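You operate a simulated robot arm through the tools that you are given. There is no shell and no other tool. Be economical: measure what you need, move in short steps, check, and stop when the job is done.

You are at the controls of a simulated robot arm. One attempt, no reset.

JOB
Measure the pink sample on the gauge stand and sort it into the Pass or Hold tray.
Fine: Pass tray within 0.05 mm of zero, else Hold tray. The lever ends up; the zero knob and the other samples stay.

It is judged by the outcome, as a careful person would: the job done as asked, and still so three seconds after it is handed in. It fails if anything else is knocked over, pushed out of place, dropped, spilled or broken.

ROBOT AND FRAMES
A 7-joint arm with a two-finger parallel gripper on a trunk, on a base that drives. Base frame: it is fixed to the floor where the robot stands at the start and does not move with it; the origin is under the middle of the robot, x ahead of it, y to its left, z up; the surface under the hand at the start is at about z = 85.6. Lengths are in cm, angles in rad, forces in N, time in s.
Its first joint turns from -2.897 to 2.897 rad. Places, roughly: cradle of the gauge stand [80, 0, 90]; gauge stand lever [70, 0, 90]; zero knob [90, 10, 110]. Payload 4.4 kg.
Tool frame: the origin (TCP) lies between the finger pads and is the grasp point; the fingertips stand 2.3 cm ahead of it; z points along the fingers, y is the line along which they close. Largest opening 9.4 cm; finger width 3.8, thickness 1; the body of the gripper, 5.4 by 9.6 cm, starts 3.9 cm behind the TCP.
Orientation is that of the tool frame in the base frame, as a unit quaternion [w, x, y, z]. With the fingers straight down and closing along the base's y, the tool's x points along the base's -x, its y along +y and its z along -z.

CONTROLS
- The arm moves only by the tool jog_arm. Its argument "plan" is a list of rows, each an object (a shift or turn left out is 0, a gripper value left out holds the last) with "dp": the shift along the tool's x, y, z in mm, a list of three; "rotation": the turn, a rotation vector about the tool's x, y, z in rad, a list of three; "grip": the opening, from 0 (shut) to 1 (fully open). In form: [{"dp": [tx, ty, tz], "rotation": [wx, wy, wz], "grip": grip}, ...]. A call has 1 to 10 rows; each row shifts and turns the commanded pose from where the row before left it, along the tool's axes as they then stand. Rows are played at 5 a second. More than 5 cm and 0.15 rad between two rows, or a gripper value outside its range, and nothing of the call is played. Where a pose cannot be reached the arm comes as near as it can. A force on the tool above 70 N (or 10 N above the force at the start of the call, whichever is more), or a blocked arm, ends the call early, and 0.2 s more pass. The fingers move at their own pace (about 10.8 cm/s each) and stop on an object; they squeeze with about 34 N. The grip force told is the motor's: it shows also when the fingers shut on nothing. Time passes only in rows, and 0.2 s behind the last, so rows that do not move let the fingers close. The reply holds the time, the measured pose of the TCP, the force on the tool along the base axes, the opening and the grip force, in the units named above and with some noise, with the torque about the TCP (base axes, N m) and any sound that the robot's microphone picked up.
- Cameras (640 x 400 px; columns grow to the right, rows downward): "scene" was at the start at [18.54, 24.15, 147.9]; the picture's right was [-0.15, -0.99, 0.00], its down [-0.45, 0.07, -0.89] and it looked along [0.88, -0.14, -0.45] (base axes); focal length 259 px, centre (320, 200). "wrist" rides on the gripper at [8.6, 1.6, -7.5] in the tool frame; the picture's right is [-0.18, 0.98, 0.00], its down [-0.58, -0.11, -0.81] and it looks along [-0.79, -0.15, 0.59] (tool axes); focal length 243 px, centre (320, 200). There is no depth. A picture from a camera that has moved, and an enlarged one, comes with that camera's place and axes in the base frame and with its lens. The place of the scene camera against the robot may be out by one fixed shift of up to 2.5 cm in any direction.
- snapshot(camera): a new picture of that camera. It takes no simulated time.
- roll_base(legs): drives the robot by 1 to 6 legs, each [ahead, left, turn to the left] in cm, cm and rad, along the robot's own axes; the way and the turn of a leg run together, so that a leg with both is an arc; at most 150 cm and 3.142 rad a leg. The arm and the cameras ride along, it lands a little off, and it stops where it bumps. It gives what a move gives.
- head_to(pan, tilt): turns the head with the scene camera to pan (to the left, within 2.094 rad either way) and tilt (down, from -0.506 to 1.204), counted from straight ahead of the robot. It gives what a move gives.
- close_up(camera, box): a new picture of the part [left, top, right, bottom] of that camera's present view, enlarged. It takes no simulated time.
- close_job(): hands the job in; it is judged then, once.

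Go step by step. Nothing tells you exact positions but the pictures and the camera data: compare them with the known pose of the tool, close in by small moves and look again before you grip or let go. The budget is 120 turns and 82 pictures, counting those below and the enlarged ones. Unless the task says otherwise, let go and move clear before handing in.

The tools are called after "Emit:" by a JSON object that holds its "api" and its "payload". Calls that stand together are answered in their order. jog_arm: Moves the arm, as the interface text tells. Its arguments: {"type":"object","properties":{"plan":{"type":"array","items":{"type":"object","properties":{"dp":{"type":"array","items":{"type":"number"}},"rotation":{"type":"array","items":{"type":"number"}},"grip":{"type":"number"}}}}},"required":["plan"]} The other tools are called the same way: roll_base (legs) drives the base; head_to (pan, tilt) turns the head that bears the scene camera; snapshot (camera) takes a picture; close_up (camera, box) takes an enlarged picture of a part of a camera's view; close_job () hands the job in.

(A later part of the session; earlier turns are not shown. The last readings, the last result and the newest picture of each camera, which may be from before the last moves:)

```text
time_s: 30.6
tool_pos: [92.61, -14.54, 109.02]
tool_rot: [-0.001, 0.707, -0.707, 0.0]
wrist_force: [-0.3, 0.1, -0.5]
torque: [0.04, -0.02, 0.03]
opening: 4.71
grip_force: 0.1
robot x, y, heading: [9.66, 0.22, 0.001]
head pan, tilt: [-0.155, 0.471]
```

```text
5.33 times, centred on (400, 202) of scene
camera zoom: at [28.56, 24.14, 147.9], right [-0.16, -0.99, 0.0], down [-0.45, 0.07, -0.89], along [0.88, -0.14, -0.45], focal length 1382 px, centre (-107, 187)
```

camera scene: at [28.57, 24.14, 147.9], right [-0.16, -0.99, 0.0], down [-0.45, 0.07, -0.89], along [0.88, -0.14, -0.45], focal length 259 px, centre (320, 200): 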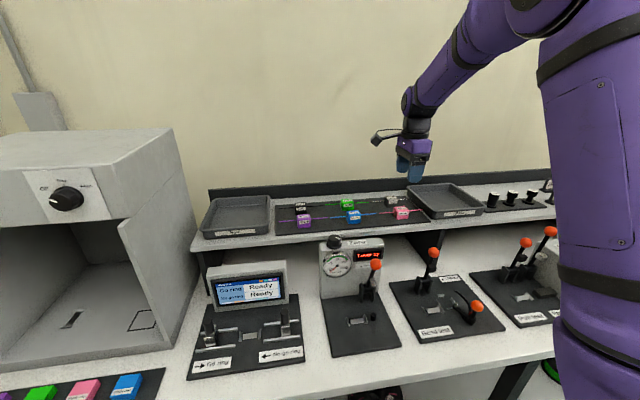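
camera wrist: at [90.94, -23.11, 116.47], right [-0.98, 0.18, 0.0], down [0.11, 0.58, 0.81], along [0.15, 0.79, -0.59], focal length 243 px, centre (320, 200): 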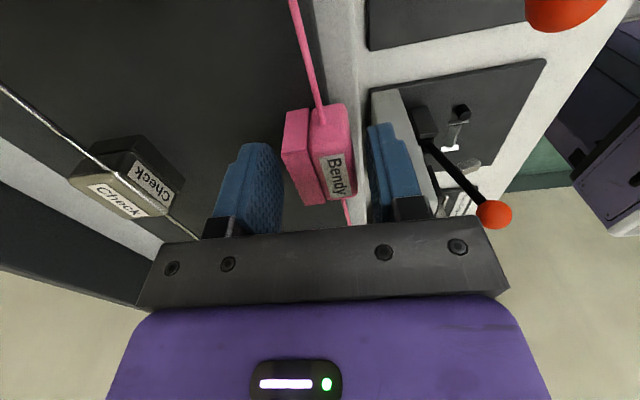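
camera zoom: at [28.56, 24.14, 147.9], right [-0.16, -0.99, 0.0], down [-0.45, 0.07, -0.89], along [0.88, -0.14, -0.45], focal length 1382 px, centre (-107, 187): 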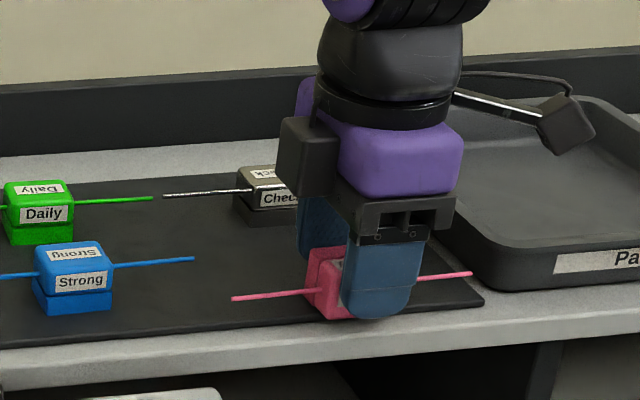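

Both fingers straddle the sample. Closing, then a slow lift.

Emit:
{"api": "jog_arm", "payload": {"plan": [{"grip": 0.4, "dp": [0, 0, 2]}, {"grip": 0.2}, {"grip": 0}, {"dp": [0, 0, 0]}, {"dp": [0, 0, 0]}, {"dp": [0, 0, -2]}, {"dp": [0, 0, -3]}, {"dp": [0, 0, -4]}, {"dp": [0, 0, -5]}, {"dp": [0, 0, 0]}]}}

Emit:
{"api": "close_up", "payload": {"camera": "scene", "box": [350, 165, 450, 240]}}

```text
time_s: 32.8
tool_pos: [92.63, -14.34, 110.27]
tool_rot: [0.0, -0.706, 0.708, -0.001]
wrist_force: [0.8, 0.3, 0.2]
torque: [0.01, 0.02, -0.01]
opening: 2.93
grip_force: 34.4
robot x, y, heading: [9.76, -0.11, 0.003]
head pan, tilt: [-0.155, 0.471]
```

```text
5.33 times, centred on (400, 202) of scene
camera zoom: at [28.57, 24.14, 147.89], right [-0.16, -0.99, 0.0], down [-0.45, 0.07, -0.89], along [0.88, -0.14, -0.45], focal length 1382 px, centre (-107, 187)
```

zoom: 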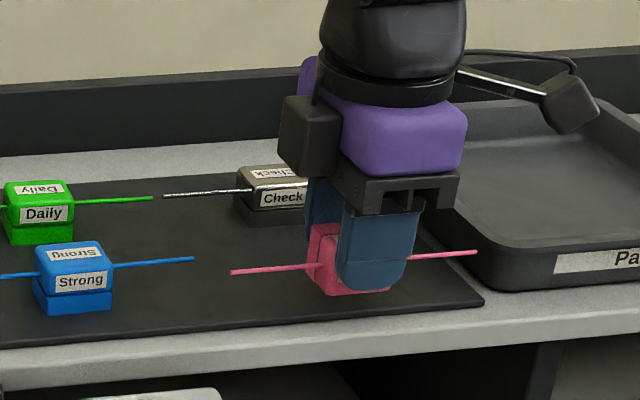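

It holds. I lift slowly further.

Emit:
{"api": "jog_arm", "payload": {"plan": [{"dp": [0, 0, -6]}, {"dp": [0, 0, -9]}, {"dp": [0, 0, -12]}, {"dp": [0, 0, -14]}, {"dp": [0, 0, -14]}, {"dp": [0, 0, -14]}, {"dp": [0, 0, -12]}, {"dp": [0, 0, -8]}, {"dp": [0, 0, -4]}, {"dp": [0, 0, 0]}]}}

Emit:
{"api": "close_up", "payload": {"camera": "scene", "box": [340, 140, 460, 230]}}

```text
time_s: 35.0
tool_pos: [92.57, -14.51, 119.53]
tool_rot: [0.0, -0.707, 0.708, -0.001]
wrist_force: [0.5, -0.4, 0.1]
torque: [0.01, -0.03, 0.01]
opening: 2.91
grip_force: 34.0
robot x, y, heading: [9.95, 0.21, -0.001]
head pan, tilt: [-0.155, 0.471]
```

```text
4.44 times, centred on (400, 185) of scene
camera zoom: at [28.57, 24.14, 147.9], right [-0.16, -0.99, 0.0], down [-0.45, 0.07, -0.89], along [0.88, -0.14, -0.45], focal length 1152 px, centre (-36, 267)
```

zoom: 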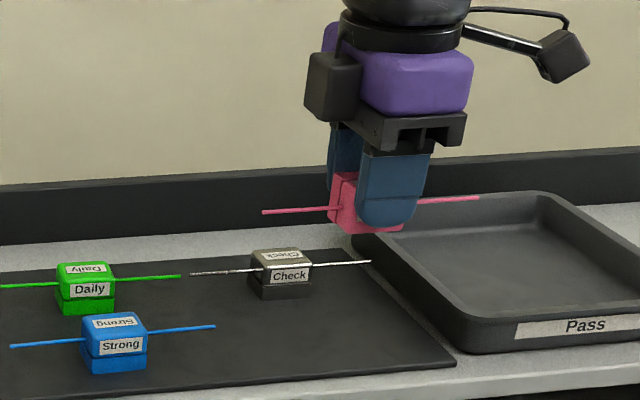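

Still held. I turn it half round so its top side faces away from the robot.

Emit:
{"api": "jog_arm", "payload": {"plan": [{"rotation": [0, 0, 0.1]}, {"rotation": [0, 0, 0.14]}, {"rotation": [0, 0, 0.15]}, {"rotation": [0, 0, 0.15]}, {"rotation": [0, 0, 0.15]}, {"rotation": [0, 0, 0.15]}, {"rotation": [0, 0, 0.15]}, {"rotation": [0, 0, 0.15]}, {"rotation": [0, 0, 0.15]}, {"rotation": [0, 0, 0.15]}]}}

Emit:
{"api": "jog_arm", "payload": {"plan": [{"rotation": [0, 0, 0.15]}, {"rotation": [0, 0, 0.15]}, {"rotation": [0, 0, 0.15]}, {"rotation": [0, 0, 0.15]}, {"rotation": [0, 0, 0.15]}, {"rotation": [0, 0, 0.15]}, {"rotation": [0, 0, 0.15]}, {"rotation": [0, 0, 0.15]}, {"rotation": [0, 0, 0.15]}, {"rotation": [0, 0, 0.15]}]}}

Emit:
{"api": "jog_arm", "payload": {"plan": [{"rotation": [0, 0, 0.15]}, {"rotation": [0, 0, 0.05]}, {"rotation": [-0.08, 0, 0]}, {"rotation": [-0.12, 0, 0]}, {"rotation": [-0.12, 0, 0]}, {"rotation": [-0.12, 0, 0]}, {"rotation": [-0.12, 0, 0]}, {"rotation": [-0.12, 0, 0]}, {"rotation": [-0.12, 0, 0]}, {"dp": [0, 0, 0]}]}}

Emit:
{"api": "close_up", "payload": {"camera": "scene", "box": [310, 120, 470, 240]}}

```text
time_s: 37.1
tool_pos: [92.49, -14.45, 119.54]
tool_rot: [0.0, -0.064, 0.998, 0.0]
wrist_force: [-0.5, -0.3, -0.1]
torque: [0.03, 0.01, -0.01]
opening: 2.88
grip_force: 34.3
robot x, y, heading: [10.4, -0.01, 0.003]
head pan, tilt: [-0.155, 0.471]
```

```text
time_s: 39.4
tool_pos: [92.74, -14.49, 119.58]
tool_rot: [0.0, 0.633, 0.774, -0.001]
wrist_force: [0.3, -0.7, -1.0]
torque: [0.0, 0.0, -0.02]
opening: 2.88
grip_force: 34.3
robot x, y, heading: [10.12, 0.29, -0.001]
head pan, tilt: [-0.155, 0.471]
```

```text
time_s: 41.5
tool_pos: [92.72, -13.93, 119.67]
tool_rot: [0.276, 0.648, 0.653, 0.277]
wrist_force: [0.1, 3.9, 0.5]
torque: [-0.14, 0.04, -0.16]
opening: 2.91
grip_force: 33.9
robot x, y, heading: [9.94, 0.22, 0.003]
head pan, tilt: [-0.155, 0.471]
```

```text
3.33 times, centred on (390, 180) of scene
camera zoom: at [28.57, 24.38, 147.86], right [-0.15, -0.99, 0.0], down [-0.45, 0.07, -0.89], along [0.88, -0.14, -0.45], focal length 864 px, centre (87, 267)
```

zoom: 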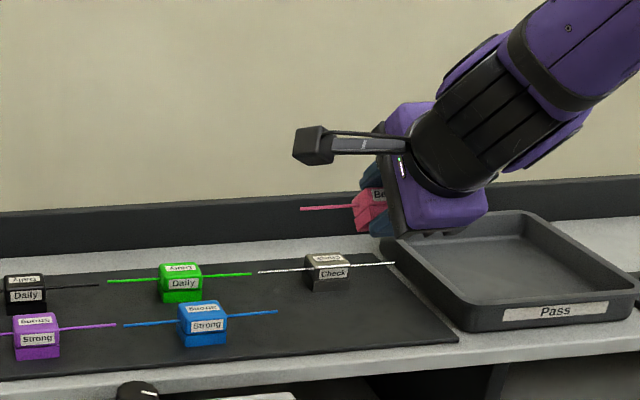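

Tilted about 46°, but there is a slight side force and offset. I check with the wrist camera and the whole scene.

Emit:
{"api": "snapshot", "payload": {"camera": "wrist"}}

Emit:
{"api": "snapshot", "payload": {"camera": "scene"}}

```text
35 pictures are left
camera wrist: at [88.31, -5.32, 125.97], right [0.68, -0.18, 0.71], down [-0.65, -0.59, 0.48], along [0.33, -0.79, -0.52], focal length 243 px, centre (320, 200)
```

wrist: 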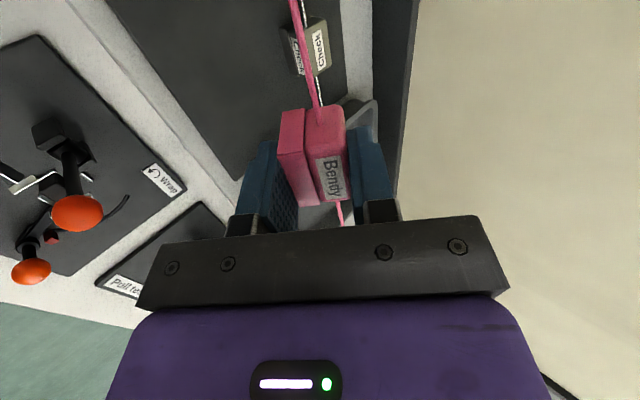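

```text
34 pictures are left
camera scene: at [28.57, 24.38, 147.86], right [-0.15, -0.99, 0.0], down [-0.45, 0.07, -0.89], along [0.88, -0.14, -0.45], focal length 259 px, centre (320, 200)
```

scene: 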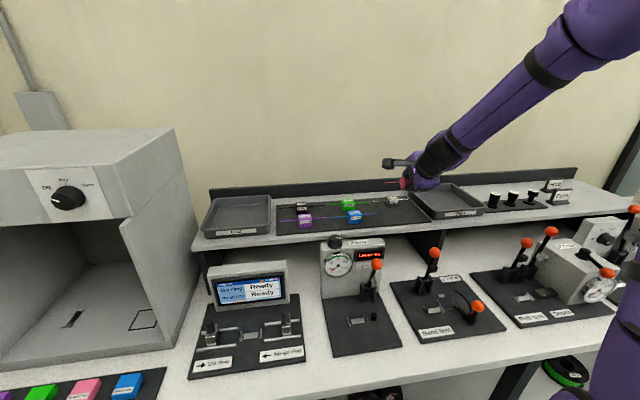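

Nothing is touching; it looks like a posture stretch. I tilt a little more, up to about 57°, and watch.

Emit:
{"api": "jog_arm", "payload": {"plan": [{"rotation": [-0.07, 0, 0]}, {"rotation": [-0.07, 0, 0]}, {"rotation": [-0.06, 0, 0]}, {"dp": [0, 0, 0]}]}}

```text
time_s: 42.5
tool_pos: [92.53, -14.43, 119.59]
tool_rot: [0.34, 0.619, 0.621, 0.34]
wrist_force: [-0.6, 0.3, -0.1]
torque: [0.0, -0.01, 0.0]
opening: 2.9
grip_force: 33.9
robot x, y, heading: [10.35, 0.09, -0.001]
head pan, tilt: [-0.155, 0.471]
```

The tilt is now 57° with no force. I move the sample over the middle of its old place and down to just above the mat.

Emit:
{"api": "jog_arm", "payload": {"plan": [{"dp": [3, 11, 17]}, {"dp": [0, 11, 17]}, {"dp": [0, -17, 11]}, {"dp": [0, -17, 11]}, {"dp": [0, -17, 11]}, {"dp": [0, -17, 11]}, {"dp": [0, -10, 6.5]}, {"dp": [0, 0, 0]}]}}

Emit:
{"api": "close_up", "payload": {"camera": "scene", "box": [330, 150, 450, 240]}}

Emit:
{"api": "snapshot", "payload": {"camera": "wrist"}}

```text
time_s: 44.4
tool_pos: [96.58, -14.08, 110.14]
tool_rot: [0.34, 0.62, 0.621, 0.339]
wrist_force: [0.0, 0.7, 0.6]
torque: [-0.01, -0.01, -0.01]
opening: 2.91
grip_force: 33.7
robot x, y, heading: [10.2, 0.25, -0.0]
head pan, tilt: [-0.155, 0.471]
```

```text
4.44 times, centred on (390, 195) of scene
camera zoom: at [28.57, 24.14, 147.9], right [-0.16, -0.99, 0.0], down [-0.45, 0.07, -0.89], along [0.88, -0.14, -0.45], focal length 1152 px, centre (9, 222)
```

zoom: 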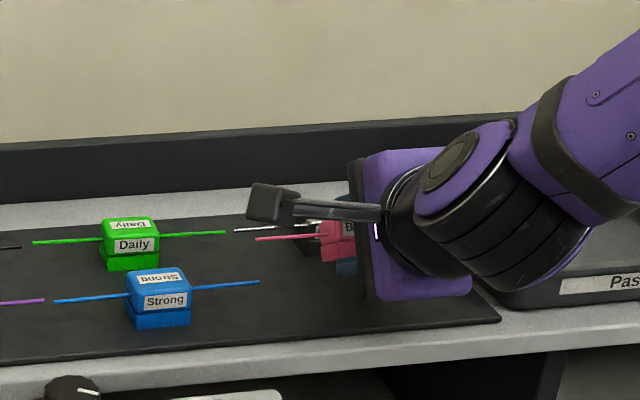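

```text
32 pictures are left
camera wrist: at [91.18, -5.46, 115.64], right [0.53, -0.18, 0.83], down [-0.74, -0.58, 0.34], along [0.42, -0.79, -0.44], focal length 243 px, centre (320, 200)
```

wrist: 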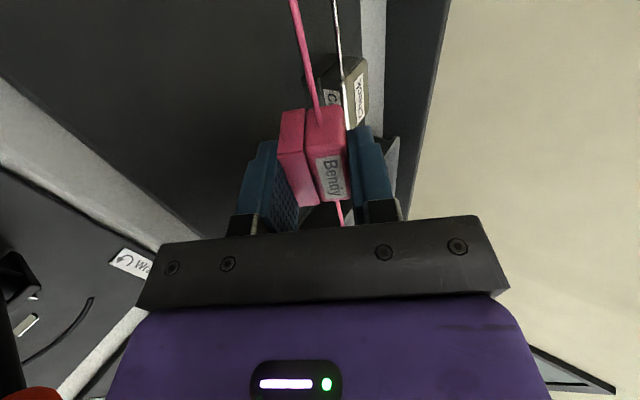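

The sample is just above the mat with everything clear. I lower until the lower finger nearly touches.

Emit:
{"api": "jog_arm", "payload": {"plan": [{"dp": [0, -4.2, 2.7]}, {"dp": [0, -2.5, 1.6]}, {"dp": [0, -1.7, 1.1]}, {"dp": [0, 0, 0]}]}}

```text
time_s: 45.4
tool_pos: [96.68, -14.19, 109.23]
tool_rot: [0.339, 0.62, 0.621, 0.339]
wrist_force: [0.3, 1.2, -0.1]
torque: [0.02, 0.03, 0.0]
opening: 2.93
grip_force: 34.0
robot x, y, heading: [10.02, 0.28, 0.001]
head pan, tilt: [-0.155, 0.471]
```

Emit:
{"api": "jog_arm", "payload": {"plan": [{"dp": [0, -1.7, 1.1]}, {"dp": [0, -1.7, 1.1]}, {"dp": [0, -1.7, 1.1]}, {"dp": [0, 0, 0]}]}}

```text
time_s: 46.4
tool_pos: [96.66, -14.14, 109.0]
tool_rot: [0.34, 0.619, 0.62, 0.341]
wrist_force: [-3.2, 1.3, 32.7]
torque: [0.11, -0.11, 0.03]
opening: 2.88
grip_force: 34.1
robot x, y, heading: [9.96, 0.06, 0.0]
head pan, tilt: [-0.155, 0.471]
```

Contact with the mat at TCP 109.0. I ease off 3 mm, then open slowly while keeping the lower finger in place.

Emit:
{"api": "jog_arm", "payload": {"plan": [{"dp": [0, 2.5, -1.6]}, {"dp": [0, 0, 0], "grip": 0.3}, {"dp": [0, 2, 0], "grip": 0.34}, {"dp": [0, 2, 0], "grip": 0.38}, {"dp": [0, 2, 0], "grip": 0.42}, {"dp": [0, 2, 0], "grip": 0.46}, {"dp": [0, 0, 0]}, {"dp": [0, 0, 0]}]}}

Emit:
{"api": "snapshot", "payload": {"camera": "wrist"}}

Emit:
{"api": "close_up", "payload": {"camera": "scene", "box": [350, 180, 430, 240]}}

```text
time_s: 48.1
tool_pos: [97.21, -14.17, 109.53]
tool_rot: [0.338, 0.62, 0.621, 0.34]
wrist_force: [-0.5, 0.7, -0.2]
torque: [0.01, 0.01, 0.04]
opening: 4.3
grip_force: 0.0
robot x, y, heading: [10.18, 0.25, 0.004]
head pan, tilt: [-0.155, 0.471]
```

```text
31 pictures are left
camera wrist: at [91.65, -5.51, 115.01], right [0.53, -0.18, 0.83], down [-0.74, -0.58, 0.34], along [0.42, -0.79, -0.44], focal length 243 px, centre (320, 200)
```

wrist: 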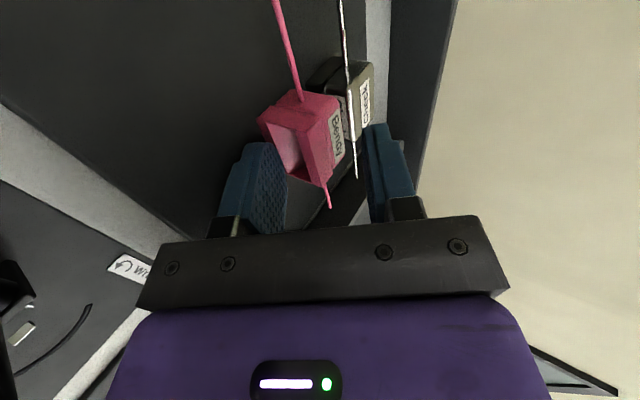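

```text
6.67 times, centred on (390, 210) of scene
camera zoom: at [28.56, 24.13, 147.9], right [-0.16, -0.99, 0.0], down [-0.45, 0.07, -0.89], along [0.88, -0.14, -0.45], focal length 1728 px, centre (-147, 133)
```

zoom: 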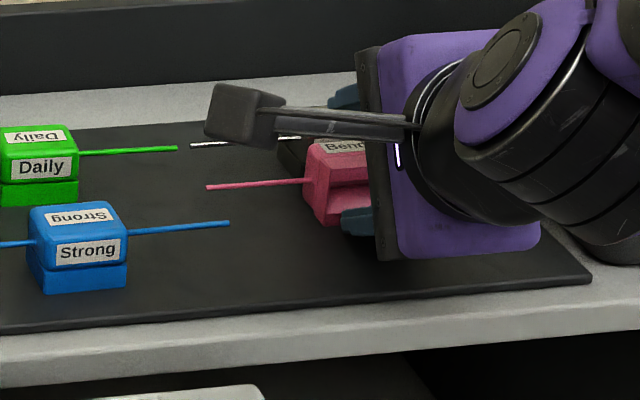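

The sample slid off the finger and lies on its other side, its base now facing me. I'll retreat backwards, return to vertical and look; next time it will stick out further and stay caged by the upper finger.

Emit:
{"api": "jog_arm", "payload": {"plan": [{"dp": [0, 0, -10]}, {"dp": [0, 0, -25]}, {"dp": [0, 0, -40]}, {"dp": [0, 20, -35], "rotation": [0.1, 0, 0]}, {"dp": [0, 0, -25], "rotation": [0.15, 0, 0]}, {"rotation": [0.15, 0, 0]}, {"rotation": [0.15, 0, 0]}, {"rotation": [0.15, 0, 0]}, {"rotation": [0.15, 0, 0]}, {"rotation": [0.15, 0, 0]}]}}

Emit:
{"api": "snapshot", "payload": {"camera": "wrist"}}

Emit:
{"api": "close_up", "payload": {"camera": "scene", "box": [350, 180, 430, 240]}}

```text
time_s: 50.4
tool_pos: [86.89, -14.13, 118.87]
tool_rot: [0.001, 0.706, 0.708, 0.0]
wrist_force: [0.1, -0.5, 0.0]
torque: [0.01, 0.0, 0.0]
opening: 4.33
grip_force: 0.0
robot x, y, heading: [9.97, -0.02, 0.004]
head pan, tilt: [-0.155, 0.471]
```

```text
29 pictures are left
camera wrist: at [88.51, -5.47, 126.34], right [0.98, -0.18, 0.0], down [-0.11, -0.58, 0.81], along [-0.15, -0.79, -0.59], focal length 243 px, centre (320, 200)
```

wrist: 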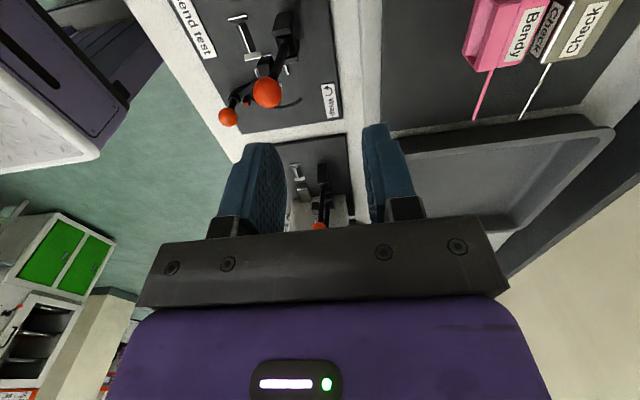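

```text
6.67 times, centred on (390, 210) of scene
camera zoom: at [28.52, 24.14, 147.9], right [-0.16, -0.99, 0.0], down [-0.45, 0.07, -0.89], along [0.88, -0.14, -0.45], focal length 1728 px, centre (-147, 133)
```

zoom: 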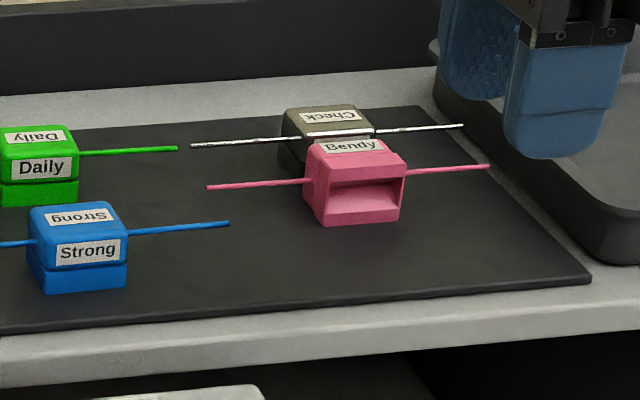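

The sample lies with its hollow base facing me, too near the "Check" sample for a front-back grip. I can pinch its end faces above the strand with the fingers closing along y, then pitch the hand forward so it stands up with nothing underneath. I turn back to neutral and test that pitch in free air.

Emit:
{"api": "jog_arm", "payload": {"plan": [{"rotation": [0, 0, -0.15], "dp": [0, 0, -20], "grip": 0.6}, {"rotation": [0, 0, -0.15]}, {"rotation": [0, 0, -0.15]}, {"rotation": [0, 0, -0.15]}, {"rotation": [0, 0, -0.15]}, {"rotation": [0, 0, -0.15]}, {"rotation": [0, 0, -0.15]}, {"rotation": [0, 0, -0.15]}, {"rotation": [0, 0, -0.15]}, {"rotation": [0, 0, -0.15]}]}}

Emit:
{"api": "jog_arm", "payload": {"plan": [{"rotation": [0, 0, -0.0708]}, {"dp": [-30, 0, 0]}, {"dp": [-30, 0, 0]}, {"rotation": [0, -0.15, 0]}, {"rotation": [0, -0.15, 0]}, {"dp": [0, 0, 0]}]}}

```text
time_s: 52.5
tool_pos: [87.04, -14.15, 120.75]
tool_rot: [0.0, 0.033, 0.999, 0.0]
wrist_force: [-0.5, -0.1, 0.7]
torque: [0.01, -0.03, -0.01]
opening: 5.64
grip_force: 0.1
robot x, y, heading: [9.83, 0.0, -0.005]
head pan, tilt: [-0.155, 0.471]
```

```text
time_s: 54.0
tool_pos: [93.03, -14.05, 120.91]
tool_rot: [0.151, -0.001, 0.989, 0.0]
wrist_force: [0.8, 0.7, 0.4]
torque: [0.03, 0.02, 0.01]
opening: 5.64
grip_force: 0.1
robot x, y, heading: [10.03, 0.09, 0.002]
head pan, tilt: [-0.155, 0.471]
```

Pitch direction is right. I continue to about 66° to see whether the arm can do it.

Emit:
{"api": "jog_arm", "payload": {"plan": [{"rotation": [0, -0.14, 0]}, {"rotation": [0, -0.14, 0]}, {"rotation": [0, -0.14, 0]}, {"rotation": [0, -0.14, 0]}, {"rotation": [0, -0.14, 0]}, {"rotation": [0, -0.15, 0]}, {"dp": [0, 0, 0]}]}}

Emit:
{"api": "snapshot", "payload": {"camera": "scene"}}

```text
time_s: 55.5
tool_pos: [93.05, -14.14, 120.91]
tool_rot: [0.545, -0.001, 0.839, 0.002]
wrist_force: [-1.0, 0.1, -0.7]
torque: [-0.02, -0.03, 0.02]
opening: 5.62
grip_force: 0.1
robot x, y, heading: [10.19, -0.02, -0.008]
head pan, tilt: [-0.155, 0.471]
```

```text
27 pictures are left
camera scene: at [28.56, 24.14, 147.9], right [-0.16, -0.99, 0.0], down [-0.45, 0.07, -0.89], along [0.88, -0.14, -0.45], focal length 259 px, centre (320, 200)
```

scene: 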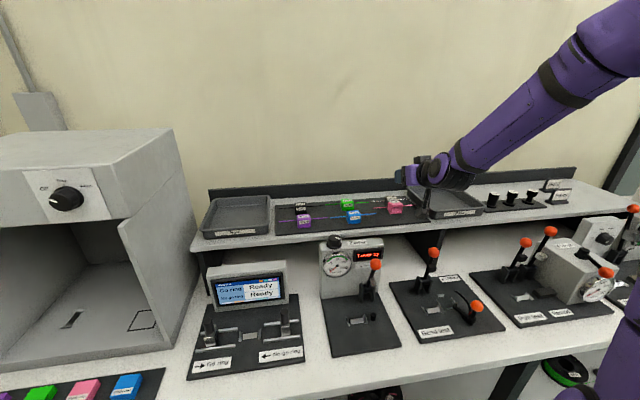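

The pitch works freely. Back to vertical and over the sample for a look.

Emit:
{"api": "jog_arm", "payload": {"plan": [{"rotation": [0, 0.15, 0]}, {"rotation": [0, 0.15, 0]}, {"rotation": [0, 0.15, 0]}, {"rotation": [0, 0.15, 0]}, {"rotation": [0, 0.15, 0]}, {"rotation": [0, 0.15, 0]}, {"rotation": [0, 0.15, 0]}, {"rotation": [0, 0.1, 0]}, {"dp": [-30, 3, 30]}, {"dp": [0, 0, 0]}]}}

Emit:
{"api": "snapshot", "payload": {"camera": "wrist"}}

```text
time_s: 57.8
tool_pos: [95.91, -13.81, 117.76]
tool_rot: [0.0, 0.0, 1.0, -0.001]
wrist_force: [-0.5, 0.6, 0.4]
torque: [0.0, 0.0, 0.02]
opening: 5.63
grip_force: 0.1
robot x, y, heading: [10.27, -0.27, -0.0]
head pan, tilt: [-0.155, 0.471]
```

```text
26 pictures are left
camera wrist: at [87.27, -12.24, 125.12], right [0.18, 0.98, 0.0], down [0.58, -0.11, 0.81], along [0.79, -0.15, -0.59], focal length 243 px, centre (320, 200)
```

wrist: 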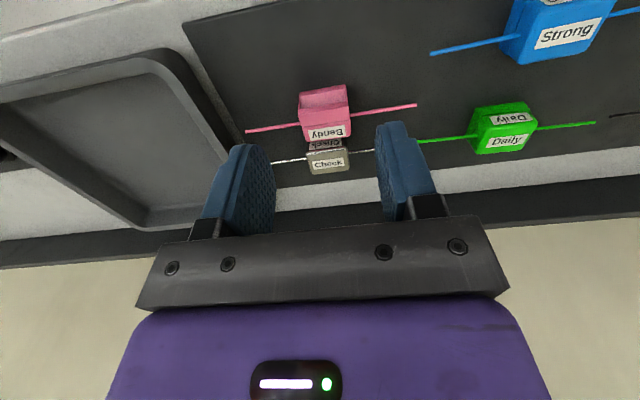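

Emit:
{"api": "close_up", "payload": {"camera": "wrist", "box": [270, 70, 390, 190]}}

```text
3.33 times, centred on (330, 130) of wrist
camera zoom: at [87.27, -12.24, 125.12], right [0.18, 0.98, 0.0], down [0.58, -0.11, 0.81], along [0.79, -0.15, -0.59], focal length 809 px, centre (287, 433)
```

zoom: 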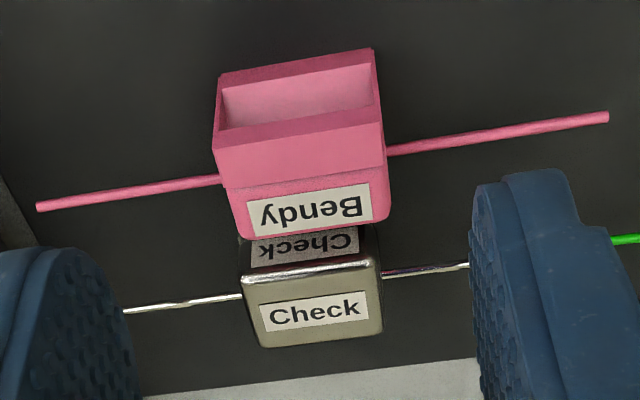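

The sample is centred at (99.2, -14.05) with its upper face near z 108.75. I descend with fingers either side, tips staying above the strand.

Emit:
{"api": "jog_arm", "payload": {"plan": [{"dp": [-34, -2.5, 0]}, {"dp": [0, 0, 35]}, {"dp": [0, 0, 30]}, {"dp": [0, 0, 12]}, {"dp": [0, 0, 0]}]}}

Emit:
{"api": "snapshot", "payload": {"camera": "wrist"}}

Emit:
{"api": "close_up", "payload": {"camera": "scene", "box": [350, 160, 450, 235]}}

```text
time_s: 59.0
tool_pos: [99.48, -14.15, 110.02]
tool_rot: [0.0, -0.001, 1.0, -0.001]
wrist_force: [-0.7, -0.1, 0.1]
torque: [0.02, 0.02, 0.01]
opening: 5.64
grip_force: 0.0
robot x, y, heading: [10.07, -0.14, 0.001]
head pan, tilt: [-0.155, 0.471]
```

```text
24 pictures are left
camera wrist: at [90.64, -12.5, 117.55], right [0.18, 0.98, 0.0], down [0.58, -0.11, 0.81], along [0.79, -0.15, -0.59], focal length 243 px, centre (320, 200)
```

wrist: 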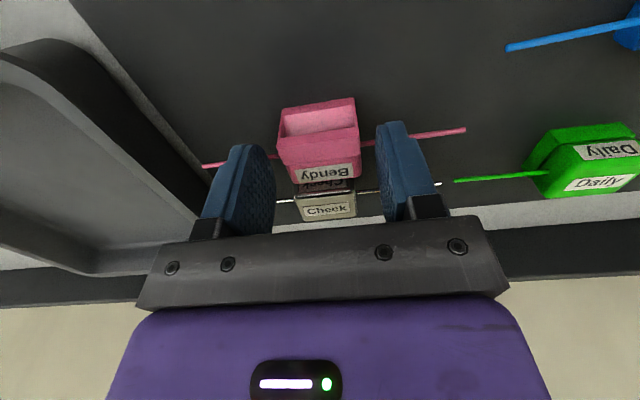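

```text
5.33 times, centred on (400, 198) of scene
camera zoom: at [28.57, 24.14, 147.9], right [-0.16, -0.99, 0.0], down [-0.45, 0.07, -0.89], along [0.88, -0.14, -0.45], focal length 1382 px, centre (-107, 213)
```

zoom: 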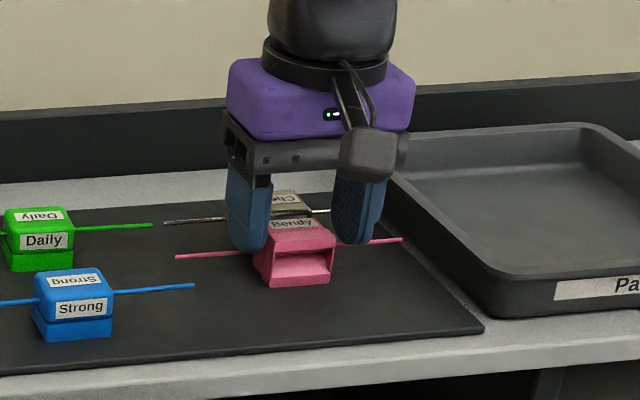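

The tips are just above the strand on both sides. Closing and lifting very slowly.

Emit:
{"api": "jog_arm", "payload": {"plan": [{"grip": 0.5, "dp": [0, 0, 1]}, {"grip": 0.35}, {"grip": 0}, {"dp": [0, 0, 0]}, {"dp": [0, 0, 0]}, {"dp": [0, 0, -3]}, {"dp": [0, 0, -4]}, {"dp": [0, 0, -5]}, {"dp": [0, 0, 0]}]}}

Emit:
{"api": "close_up", "payload": {"camera": "scene", "box": [350, 160, 450, 235]}}

```text
time_s: 61.0
tool_pos: [99.35, -14.03, 111.17]
tool_rot: [0.001, -0.001, 1.0, 0.0]
wrist_force: [1.2, 0.8, 0.1]
torque: [0.01, -0.01, -0.04]
opening: 3.87
grip_force: 34.1
robot x, y, heading: [9.82, -0.35, 0.001]
head pan, tilt: [-0.155, 0.471]
```

```text
5.33 times, centred on (400, 198) of scene
camera zoom: at [28.58, 24.14, 147.89], right [-0.16, -0.99, 0.0], down [-0.45, 0.07, -0.89], along [0.88, -0.14, -0.45], focal length 1382 px, centre (-107, 213)
```

zoom: 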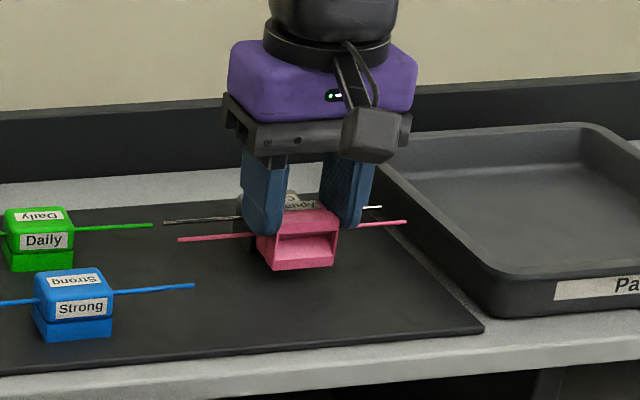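

Held. I lift a bit more, draw back from the Check sample, then pitch slowly.

Emit:
{"api": "jog_arm", "payload": {"plan": [{"dp": [0, 0, -6]}, {"dp": [0, 0, -8]}, {"dp": [3, 0, -8]}, {"dp": [6, 0, -8]}, {"dp": [8, 0, -6]}, {"dp": [8, 0, -3]}, {"dp": [5, 0, 0]}, {"dp": [0, 0, 0]}]}}

Emit:
{"api": "jog_arm", "payload": {"plan": [{"rotation": [0, -0.06, 0]}, {"rotation": [0, -0.11, 0]}, {"rotation": [0, -0.13, 0]}, {"rotation": [0, -0.13, 0]}, {"rotation": [0, -0.13, 0]}, {"rotation": [0, -0.13, 0]}, {"rotation": [0, -0.13, 0]}, {"rotation": [0, -0.13, 0]}, {"rotation": [0, -0.13, 0]}, {"rotation": [0, -0.08, 0]}]}}

Emit:
{"api": "snapshot", "payload": {"camera": "wrist"}}

Emit:
{"api": "close_up", "payload": {"camera": "scene", "box": [340, 150, 460, 240]}}

```text
time_s: 62.8
tool_pos: [96.44, -14.14, 115.01]
tool_rot: [0.0, -0.001, 1.0, 0.0]
wrist_force: [-0.6, -0.5, -0.4]
torque: [-0.01, 0.01, -0.03]
opening: 3.87
grip_force: 34.8
robot x, y, heading: [10.32, -0.17, -0.003]
head pan, tilt: [-0.155, 0.471]
```

```text
time_s: 65.0
tool_pos: [96.29, -14.04, 115.17]
tool_rot: [0.549, 0.0, 0.836, 0.0]
wrist_force: [-1.0, -0.5, 0.4]
torque: [-0.01, -0.04, 0.0]
opening: 3.86
grip_force: 33.8
robot x, y, heading: [10.05, 0.01, 0.004]
head pan, tilt: [-0.155, 0.471]
```

```text
21 pictures are left
camera wrist: at [86.03, -12.46, 110.16], right [0.07, 0.98, 0.17], down [-0.51, -0.11, 0.85], along [0.86, -0.15, 0.49], focal length 243 px, centre (320, 200)
```

wrist: 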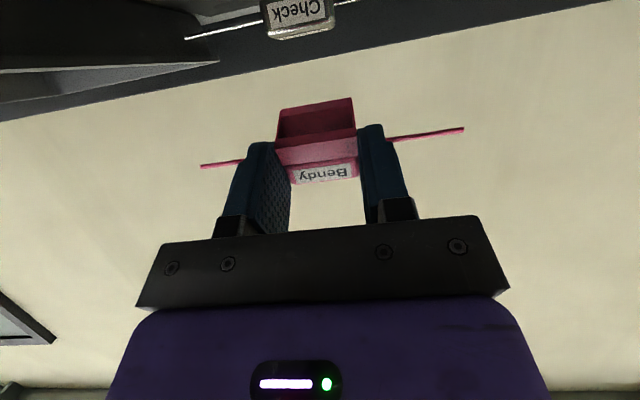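

```text
4.44 times, centred on (400, 195) of scene
camera zoom: at [28.56, 24.14, 147.9], right [-0.16, -0.99, 0.0], down [-0.45, 0.07, -0.89], along [0.88, -0.14, -0.45], focal length 1152 px, centre (-36, 222)
```

zoom: 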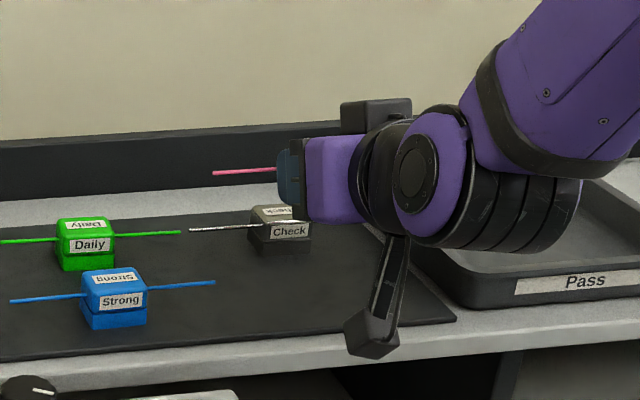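

Now the sample is nearly upright, held only by its ends. I add a little more pitch (75°) and lower it toward the mat.

Emit:
{"api": "jog_arm", "payload": {"plan": [{"rotation": [0, -0.07, 0]}, {"rotation": [0, -0.07, 0]}, {"dp": [9.7, 0, 2.6]}, {"dp": [11.6, 0, 3.1]}, {"dp": [11.6, 0, 3.1]}, {"dp": [11.6, 0, 3.1]}, {"dp": [9.7, 0, 2.6]}, {"dp": [4.8, 0, 1.3]}, {"dp": [0, 0, 0]}]}}

Emit:
{"api": "close_up", "payload": {"camera": "scene", "box": [340, 150, 460, 240]}}

```text
time_s: 67.0
tool_pos: [96.37, -14.02, 108.92]
tool_rot: [0.606, -0.001, 0.795, 0.001]
wrist_force: [-0.3, -0.1, -0.8]
torque: [0.02, 0.02, 0.02]
opening: 3.84
grip_force: 33.7
robot x, y, heading: [9.88, -0.13, 0.001]
head pan, tilt: [-0.155, 0.471]
```

```text
4.44 times, centred on (400, 195) of scene
camera zoom: at [28.57, 24.14, 147.9], right [-0.16, -0.99, 0.0], down [-0.45, 0.07, -0.89], along [0.88, -0.14, -0.45], focal length 1152 px, centre (-36, 222)
```

zoom: 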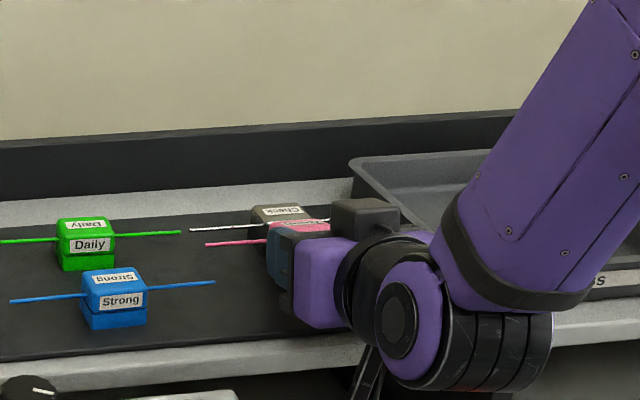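

Free so far. I go down by small steps until it touches.

Emit:
{"api": "jog_arm", "payload": {"plan": [{"dp": [1.9, 0, 0.5]}, {"dp": [1.9, 0, 0.5]}, {"dp": [1.5, 0, 0.4]}, {"dp": [0, 0, 0]}]}}

```text
time_s: 68.0
tool_pos: [96.39, -14.06, 108.46]
tool_rot: [0.605, -0.001, 0.796, 0.001]
wrist_force: [-1.1, -0.7, -1.0]
torque: [0.0, 0.01, 0.0]
opening: 3.88
grip_force: 34.3
robot x, y, heading: [10.25, -0.05, -0.004]
head pan, tilt: [-0.155, 0.471]
```

Emit:
{"api": "jog_arm", "payload": {"plan": [{"dp": [1.5, 0, 0.4]}, {"dp": [1.5, 0, 0.4]}, {"dp": [0, 0, 0]}]}}

```text
time_s: 68.8
tool_pos: [96.38, -14.17, 108.11]
tool_rot: [0.606, 0.0, 0.796, 0.0]
wrist_force: [-0.3, 0.5, 0.9]
torque: [0.0, 0.04, -0.02]
opening: 3.87
grip_force: 33.7
robot x, y, heading: [10.26, 0.05, -0.001]
head pan, tilt: [-0.155, 0.471]
```

Emit:
{"api": "jog_arm", "payload": {"plan": [{"dp": [1, 0, 0.3]}, {"dp": [1, 0, 0.3]}, {"dp": [0, 0, 0]}]}}

```text
time_s: 69.5
tool_pos: [96.26, -14.07, 108.09]
tool_rot: [0.607, -0.001, 0.795, 0.0]
wrist_force: [0.5, -1.4, 17.9]
torque: [-0.05, -0.71, -0.03]
opening: 3.89
grip_force: 34.6
robot x, y, heading: [10.09, -0.09, 0.002]
head pan, tilt: [-0.155, 0.471]
```

The sample's edge touches the mat. I ease off slightly and open; it should settle the last 15° onto its base.

Emit:
{"api": "jog_arm", "payload": {"plan": [{"dp": [-0.7, 0, -0.2]}, {"grip": 0.43}, {"grip": 0.47}, {"grip": 0.52}, {"grip": 0.56}, {"dp": [0, 0, 0]}, {"dp": [0, 0, 0]}]}}

Emit:
{"api": "snapshot", "payload": {"camera": "wrist"}}

```text
time_s: 71.2
tool_pos: [96.17, -14.11, 108.17]
tool_rot: [0.606, -0.002, 0.796, 0.001]
wrist_force: [-3.5, -3.2, 13.9]
torque: [-0.01, -0.13, -0.04]
opening: 4.77
grip_force: 0.0
robot x, y, heading: [10.2, -0.25, 0.001]
head pan, tilt: [-0.155, 0.471]
```

```text
18 pictures are left
camera wrist: at [86.73, -12.49, 101.72], right [0.05, 0.98, 0.18], down [-0.62, -0.11, 0.78], along [0.78, -0.15, 0.61], focal length 243 px, centre (320, 200)
```

wrist: 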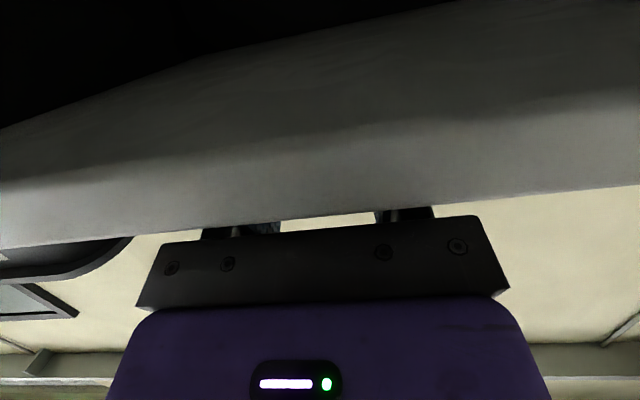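

Something still carries a little load, likely the finger edges on the mat. I raise a hair and draw straight back toward me.

Emit:
{"api": "jog_arm", "payload": {"plan": [{"dp": [-1, 0, -0.3]}, {"dp": [0.5, 0, -2]}, {"dp": [1, 0, -4], "grip": 0.58}, {"dp": [1.2, 0, -5]}, {"dp": [1.2, 0, -5]}, {"dp": [0, 0, 0]}]}}

Emit:
{"api": "close_up", "payload": {"camera": "scene", "box": [350, 170, 430, 230]}}

```text
time_s: 72.5
tool_pos: [94.69, -14.1, 108.09]
tool_rot: [0.605, -0.001, 0.796, 0.001]
wrist_force: [0.1, -0.3, -0.8]
torque: [0.02, -0.01, 0.01]
opening: 5.45
grip_force: 0.1
robot x, y, heading: [10.18, -0.11, -0.006]
head pan, tilt: [-0.155, 0.471]
```

```text
6.67 times, centred on (390, 200) of scene
camera zoom: at [28.57, 24.14, 147.9], right [-0.16, -0.99, 0.0], down [-0.45, 0.07, -0.89], along [0.88, -0.14, -0.45], focal length 1728 px, centre (-147, 200)
```

zoom: 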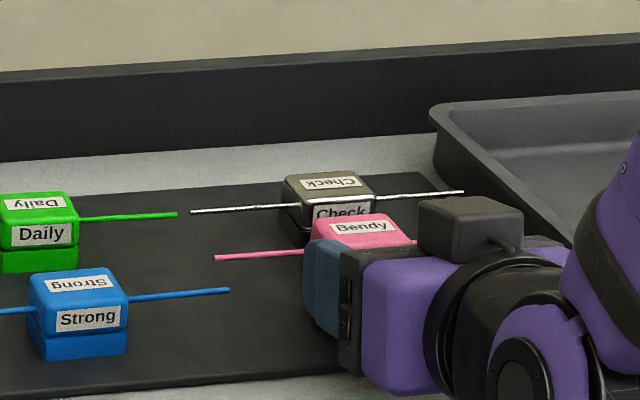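

It stands upright on its base. I back out, rise and return to vertical.

Emit:
{"api": "jog_arm", "payload": {"plan": [{"dp": [2.6, 0, -9.6]}, {"dp": [2.6, 0, -9.6]}, {"dp": [-39, 0, -10]}, {"dp": [-39, 0, -10]}, {"dp": [-29, 0, -8]}, {"rotation": [0, 0.15, 0]}, {"rotation": [0, 0.15, 0]}, {"rotation": [0, 0.15, 0]}, {"rotation": [0, 0.15, 0]}, {"rotation": [0, 0.15, 0]}]}}

Emit:
{"api": "jog_arm", "payload": {"plan": [{"rotation": [0, 0.15, 0]}, {"rotation": [0, 0.15, 0]}, {"rotation": [0, 0.15, 0]}, {"rotation": [0, 0.1, 0]}, {"dp": [0, 0, 0]}]}}

```text
time_s: 74.8
tool_pos: [92.85, -14.08, 119.18]
tool_rot: [0.272, -0.001, 0.962, 0.001]
wrist_force: [-0.6, 0.7, 0.0]
torque: [0.03, 0.01, 0.04]
opening: 5.45
grip_force: 0.0
robot x, y, heading: [10.21, 0.21, -0.003]
head pan, tilt: [-0.155, 0.471]
```

```text
time_s: 76.0
tool_pos: [92.86, -14.09, 119.2]
tool_rot: [0.0, -0.001, 1.0, 0.0]
wrist_force: [0.0, 0.4, 0.2]
torque: [0.01, 0.0, -0.01]
opening: 5.45
grip_force: 0.1
robot x, y, heading: [10.01, 0.31, -0.001]
head pan, tilt: [-0.155, 0.471]
```

Vertical again. I turn the tool +90° for the front-back grip and look.

Emit:
{"api": "jog_arm", "payload": {"plan": [{"rotation": [0, 0, 0.15]}, {"rotation": [0, 0, 0.15]}, {"rotation": [0, 0, 0.15]}, {"rotation": [0, 0, 0.15]}, {"rotation": [0, 0, 0.15]}, {"rotation": [0, 0, 0.15]}, {"rotation": [0, 0, 0.15]}, {"rotation": [0, 0, 0.15]}, {"rotation": [0, 0, 0.15]}, {"rotation": [0, 0, 0.15]}]}}

Emit:
{"api": "jog_arm", "payload": {"plan": [{"rotation": [0, 0, 0.0708], "grip": 0.5}, {"dp": [0, 40, 0]}, {"dp": [0, 0, 20]}, {"dp": [0, 0, 0]}]}}

Emit:
{"api": "snapshot", "payload": {"camera": "wrist"}}

```text
time_s: 78.2
tool_pos: [92.85, -14.05, 119.32]
tool_rot: [0.001, 0.682, 0.731, 0.0]
wrist_force: [0.6, -0.1, 0.2]
torque: [0.01, 0.01, 0.01]
opening: 5.45
grip_force: 0.0
robot x, y, heading: [9.92, -0.25, -0.003]
head pan, tilt: [-0.155, 0.471]
```

```text
time_s: 79.2
tool_pos: [96.84, -14.09, 117.27]
tool_rot: [0.0, 0.707, 0.708, 0.0]
wrist_force: [-0.3, -0.5, -0.3]
torque: [0.01, -0.01, 0.02]
opening: 4.68
grip_force: 0.2
robot x, y, heading: [10.38, 0.24, 0.003]
head pan, tilt: [-0.155, 0.471]
```

```text
16 pictures are left
camera wrist: at [98.4, -5.46, 124.7], right [0.98, -0.18, 0.0], down [-0.11, -0.58, 0.81], along [-0.15, -0.79, -0.59], focal length 243 px, centre (320, 200)
```

wrist: 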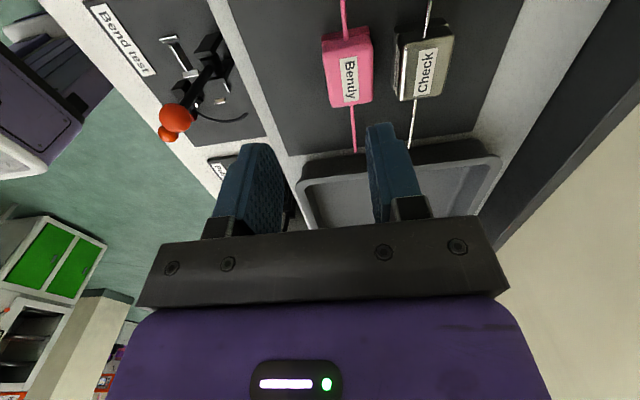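

The sample stands at (98.8, -13.9) and there is about 1.8 cm to the Check sample. I align so that the rear finger fits in that gap, go part way and check.

Emit:
{"api": "jog_arm", "payload": {"plan": [{"dp": [2, 18.5, 0], "grip": 0.447}, {"dp": [0, 0, 30]}, {"dp": [0, 0, 23]}, {"dp": [0, 0, 0]}]}}

Emit:
{"api": "close_up", "payload": {"camera": "wrist", "box": [220, 40, 480, 230]}}

```text
time_s: 80.2
tool_pos: [98.65, -13.92, 111.8]
tool_rot: [0.0, 0.707, 0.708, 0.0]
wrist_force: [0.4, -0.7, -0.7]
torque: [0.03, 0.0, -0.01]
opening: 4.23
grip_force: 0.2
robot x, y, heading: [9.76, 0.1, 0.0]
head pan, tilt: [-0.155, 0.471]
```

```text
2.11 times, centred on (350, 135) of wrist
camera zoom: at [100.25, -5.25, 119.35], right [0.98, -0.18, 0.0], down [-0.11, -0.58, 0.81], along [-0.15, -0.79, -0.59], focal length 511 px, centre (257, 337)
```

zoom: 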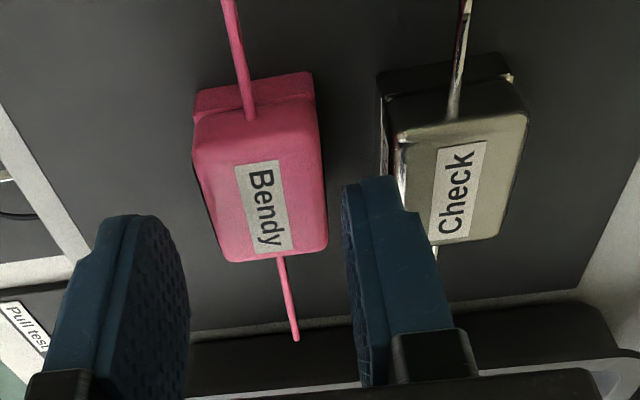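

Clearances of about 4 mm each side of the rear finger are confirmed. I descend to the deep grip height and close.

Emit:
{"api": "jog_arm", "payload": {"plan": [{"dp": [0, 0, 14]}, {"dp": [0, 0, 12]}, {"dp": [0, 0, 8]}, {"dp": [0, 0, 0]}, {"grip": 0.38}, {"grip": 0.3}, {"grip": 0}, {"dp": [0, 0, 0]}, {"dp": [0, 0, 0]}]}}

```text
time_s: 82.2
tool_pos: [98.76, -13.82, 108.57]
tool_rot: [0.001, 0.707, 0.708, 0.0]
wrist_force: [-0.2, 0.1, 0.3]
torque: [-0.01, 0.0, -0.02]
opening: 3.13
grip_force: 34.3
robot x, y, heading: [10.16, 0.04, -0.003]
head pan, tilt: [-0.155, 0.471]
```

Gripped at 3.13 cm. Slow lift.

Emit:
{"api": "jog_arm", "payload": {"plan": [{"dp": [0, 0, -2]}, {"dp": [0, 0, -3]}, {"dp": [0, 0, -4]}, {"dp": [0, 0, -6]}, {"dp": [0, 0, -8]}, {"dp": [0, 0, -10]}, {"dp": [0, 0, -12]}, {"dp": [0, 0, -10]}, {"dp": [0, 0, -6]}, {"dp": [0, 0, 0]}]}}

Emit:
{"api": "close_up", "payload": {"camera": "scene", "box": [340, 150, 460, 240]}}

```text
time_s: 84.3
tool_pos: [98.61, -13.79, 114.6]
tool_rot: [0.001, 0.707, 0.708, 0.001]
wrist_force: [0.6, 0.4, -0.4]
torque: [0.01, -0.01, -0.01]
opening: 3.13
grip_force: 34.0
robot x, y, heading: [9.86, -0.39, 0.002]
head pan, tilt: [-0.155, 0.471]
```

```text
4.44 times, centred on (400, 195) of scene
camera zoom: at [28.58, 24.14, 147.89], right [-0.16, -0.99, 0.0], down [-0.45, 0.07, -0.89], along [0.88, -0.14, -0.45], focal length 1152 px, centre (-36, 222)
```

zoom: 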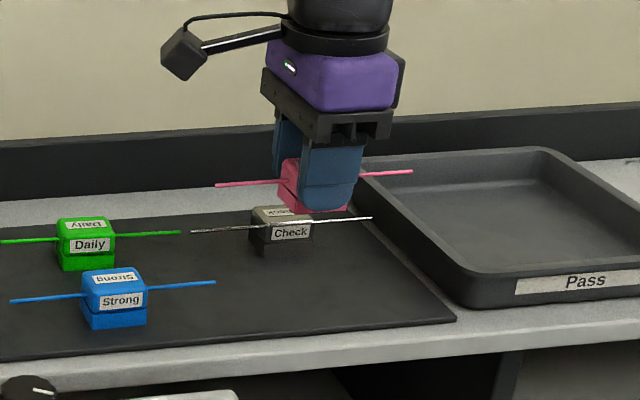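

Held upright this time. I carry it over, slowly and high, towards the cradle.

Emit:
{"api": "jog_arm", "payload": {"plan": [{"dp": [0, -5, -10]}, {"dp": [0, -15, -15]}, {"dp": [0, -28, -8]}, {"dp": [0, -35, 0]}, {"dp": [0, -38, 0]}, {"dp": [0, -38, 0]}, {"dp": [0, -38, 0]}, {"dp": [0, -30, 0]}, {"dp": [0, -15, 0]}, {"dp": [0, -4, 0]}]}}

Emit:
{"api": "jog_arm", "payload": {"plan": [{"dp": [8, 0, 0]}, {"dp": [20, 0, 0]}, {"dp": [32, 0, 0]}, {"dp": [36, 0, 0]}, {"dp": [36, 0, 0]}, {"dp": [28, 0, 0]}, {"dp": [16, 0, 10]}, {"dp": [7, 0, 15]}, {"dp": [0, 0, 15]}, {"dp": [0, 0, 0]}]}}

Emit:
{"api": "snapshot", "payload": {"camera": "wrist"}}

```text
time_s: 86.5
tool_pos: [74.15, -13.78, 117.84]
tool_rot: [0.0, 0.707, 0.707, 0.0]
wrist_force: [0.0, 0.7, -0.3]
torque: [0.02, -0.01, 0.0]
opening: 3.12
grip_force: 33.9
robot x, y, heading: [10.03, 0.28, 0.004]
head pan, tilt: [-0.155, 0.471]
```

```text
time_s: 88.8
tool_pos: [74.2, 4.33, 113.77]
tool_rot: [0.0, 0.706, 0.708, 0.0]
wrist_force: [-0.7, -1.0, 0.0]
torque: [0.02, -0.01, 0.01]
opening: 3.11
grip_force: 33.8
robot x, y, heading: [9.95, -0.09, 0.0]
head pan, tilt: [-0.155, 0.471]
```

```text
13 pictures are left
camera wrist: at [75.62, 13.05, 121.37], right [0.98, -0.18, 0.0], down [-0.11, -0.58, 0.81], along [-0.15, -0.79, -0.59], focal length 243 px, centre (320, 200)
```

wrist: 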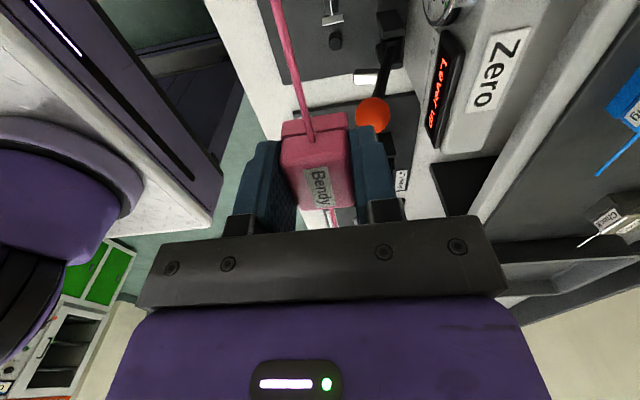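

I zoom in on cradle and anvil from here to align.

Emit:
{"api": "close_up", "payload": {"camera": "wrist", "box": [270, 0, 400, 80]}}

```text
4.92 times, centred on (335, 40) of wrist
camera zoom: at [75.62, 13.05, 121.37], right [0.98, -0.18, 0.0], down [-0.11, -0.58, 0.81], along [-0.15, -0.79, -0.59], focal length 1194 px, centre (246, 988)
```

zoom: 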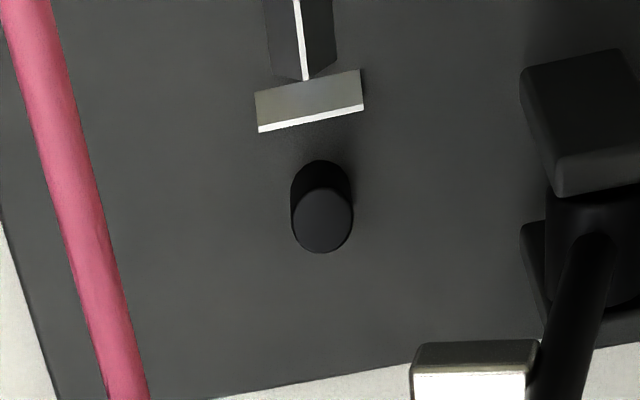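

The rib and anvil lie on x ≈ 75.1 with the cradle centre at y ≈ 4.55. The hand will pass close by the lever bracket and ball, so I correct sideways and go down in stages.

Emit:
{"api": "jog_arm", "payload": {"plan": [{"dp": [2.3, 8.5, 0]}, {"dp": [0, 0, 20]}, {"dp": [0, 0, 30]}, {"dp": [0, 0, 30]}, {"dp": [0, 0, 30]}, {"dp": [0, 0, 20]}, {"dp": [0, 0, 10]}, {"dp": [0, 0, 0]}]}}

Emit:
{"api": "snapshot", "payload": {"camera": "wrist"}}

Emit:
{"api": "close_up", "payload": {"camera": "scene", "box": [290, 210, 430, 350]}}

```text
time_s: 90.5
tool_pos: [74.98, 4.71, 99.89]
tool_rot: [0.0, 0.706, 0.708, 0.001]
wrist_force: [-0.1, -0.9, -0.5]
torque: [0.01, -0.01, -0.02]
opening: 3.14
grip_force: 33.9
robot x, y, heading: [10.15, -0.42, 0.003]
head pan, tilt: [-0.155, 0.471]
```

```text
11 pictures are left
camera wrist: at [76.49, 13.3, 107.34], right [0.98, -0.18, 0.0], down [-0.11, -0.58, 0.81], along [-0.15, -0.79, -0.59], focal length 243 px, centre (320, 200)
```

wrist: 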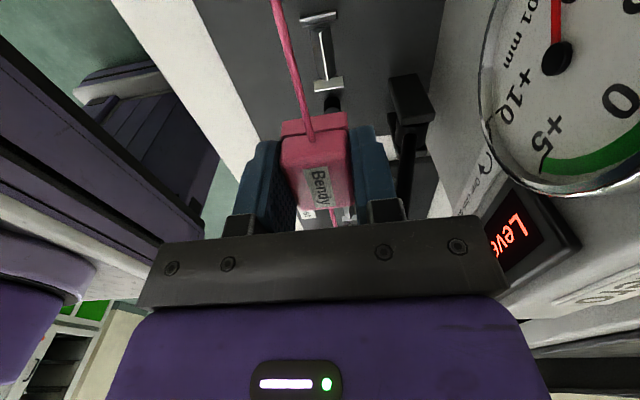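

```text
2.86 times, centred on (360, 280) of scene
camera zoom: at [28.56, 24.14, 147.9], right [-0.16, -0.99, 0.0], down [-0.45, 0.07, -0.89], along [0.88, -0.14, -0.45], focal length 741 px, centre (206, -29)
```

zoom: 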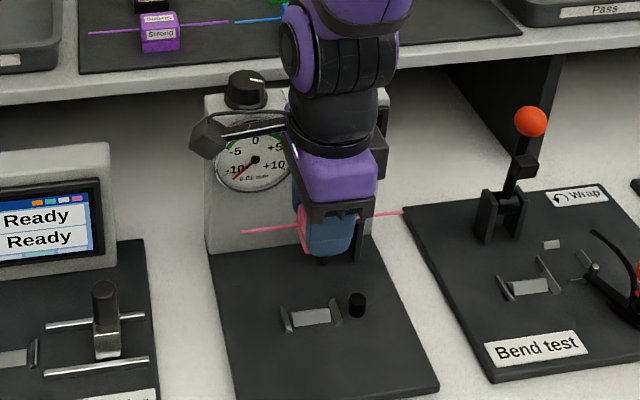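

I zoom on the cradle from here to get its y-centre right.

Emit:
{"api": "close_up", "payload": {"camera": "wrist", "box": [270, 0, 400, 130]}}

```text
3.08 times, centred on (335, 65) of wrist
camera zoom: at [76.49, 13.3, 107.34], right [0.98, -0.18, 0.0], down [-0.11, -0.58, 0.81], along [-0.15, -0.79, -0.59], focal length 746 px, centre (274, 615)
```

zoom: 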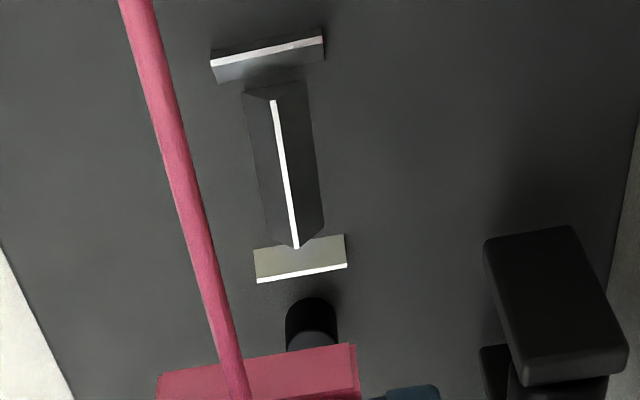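

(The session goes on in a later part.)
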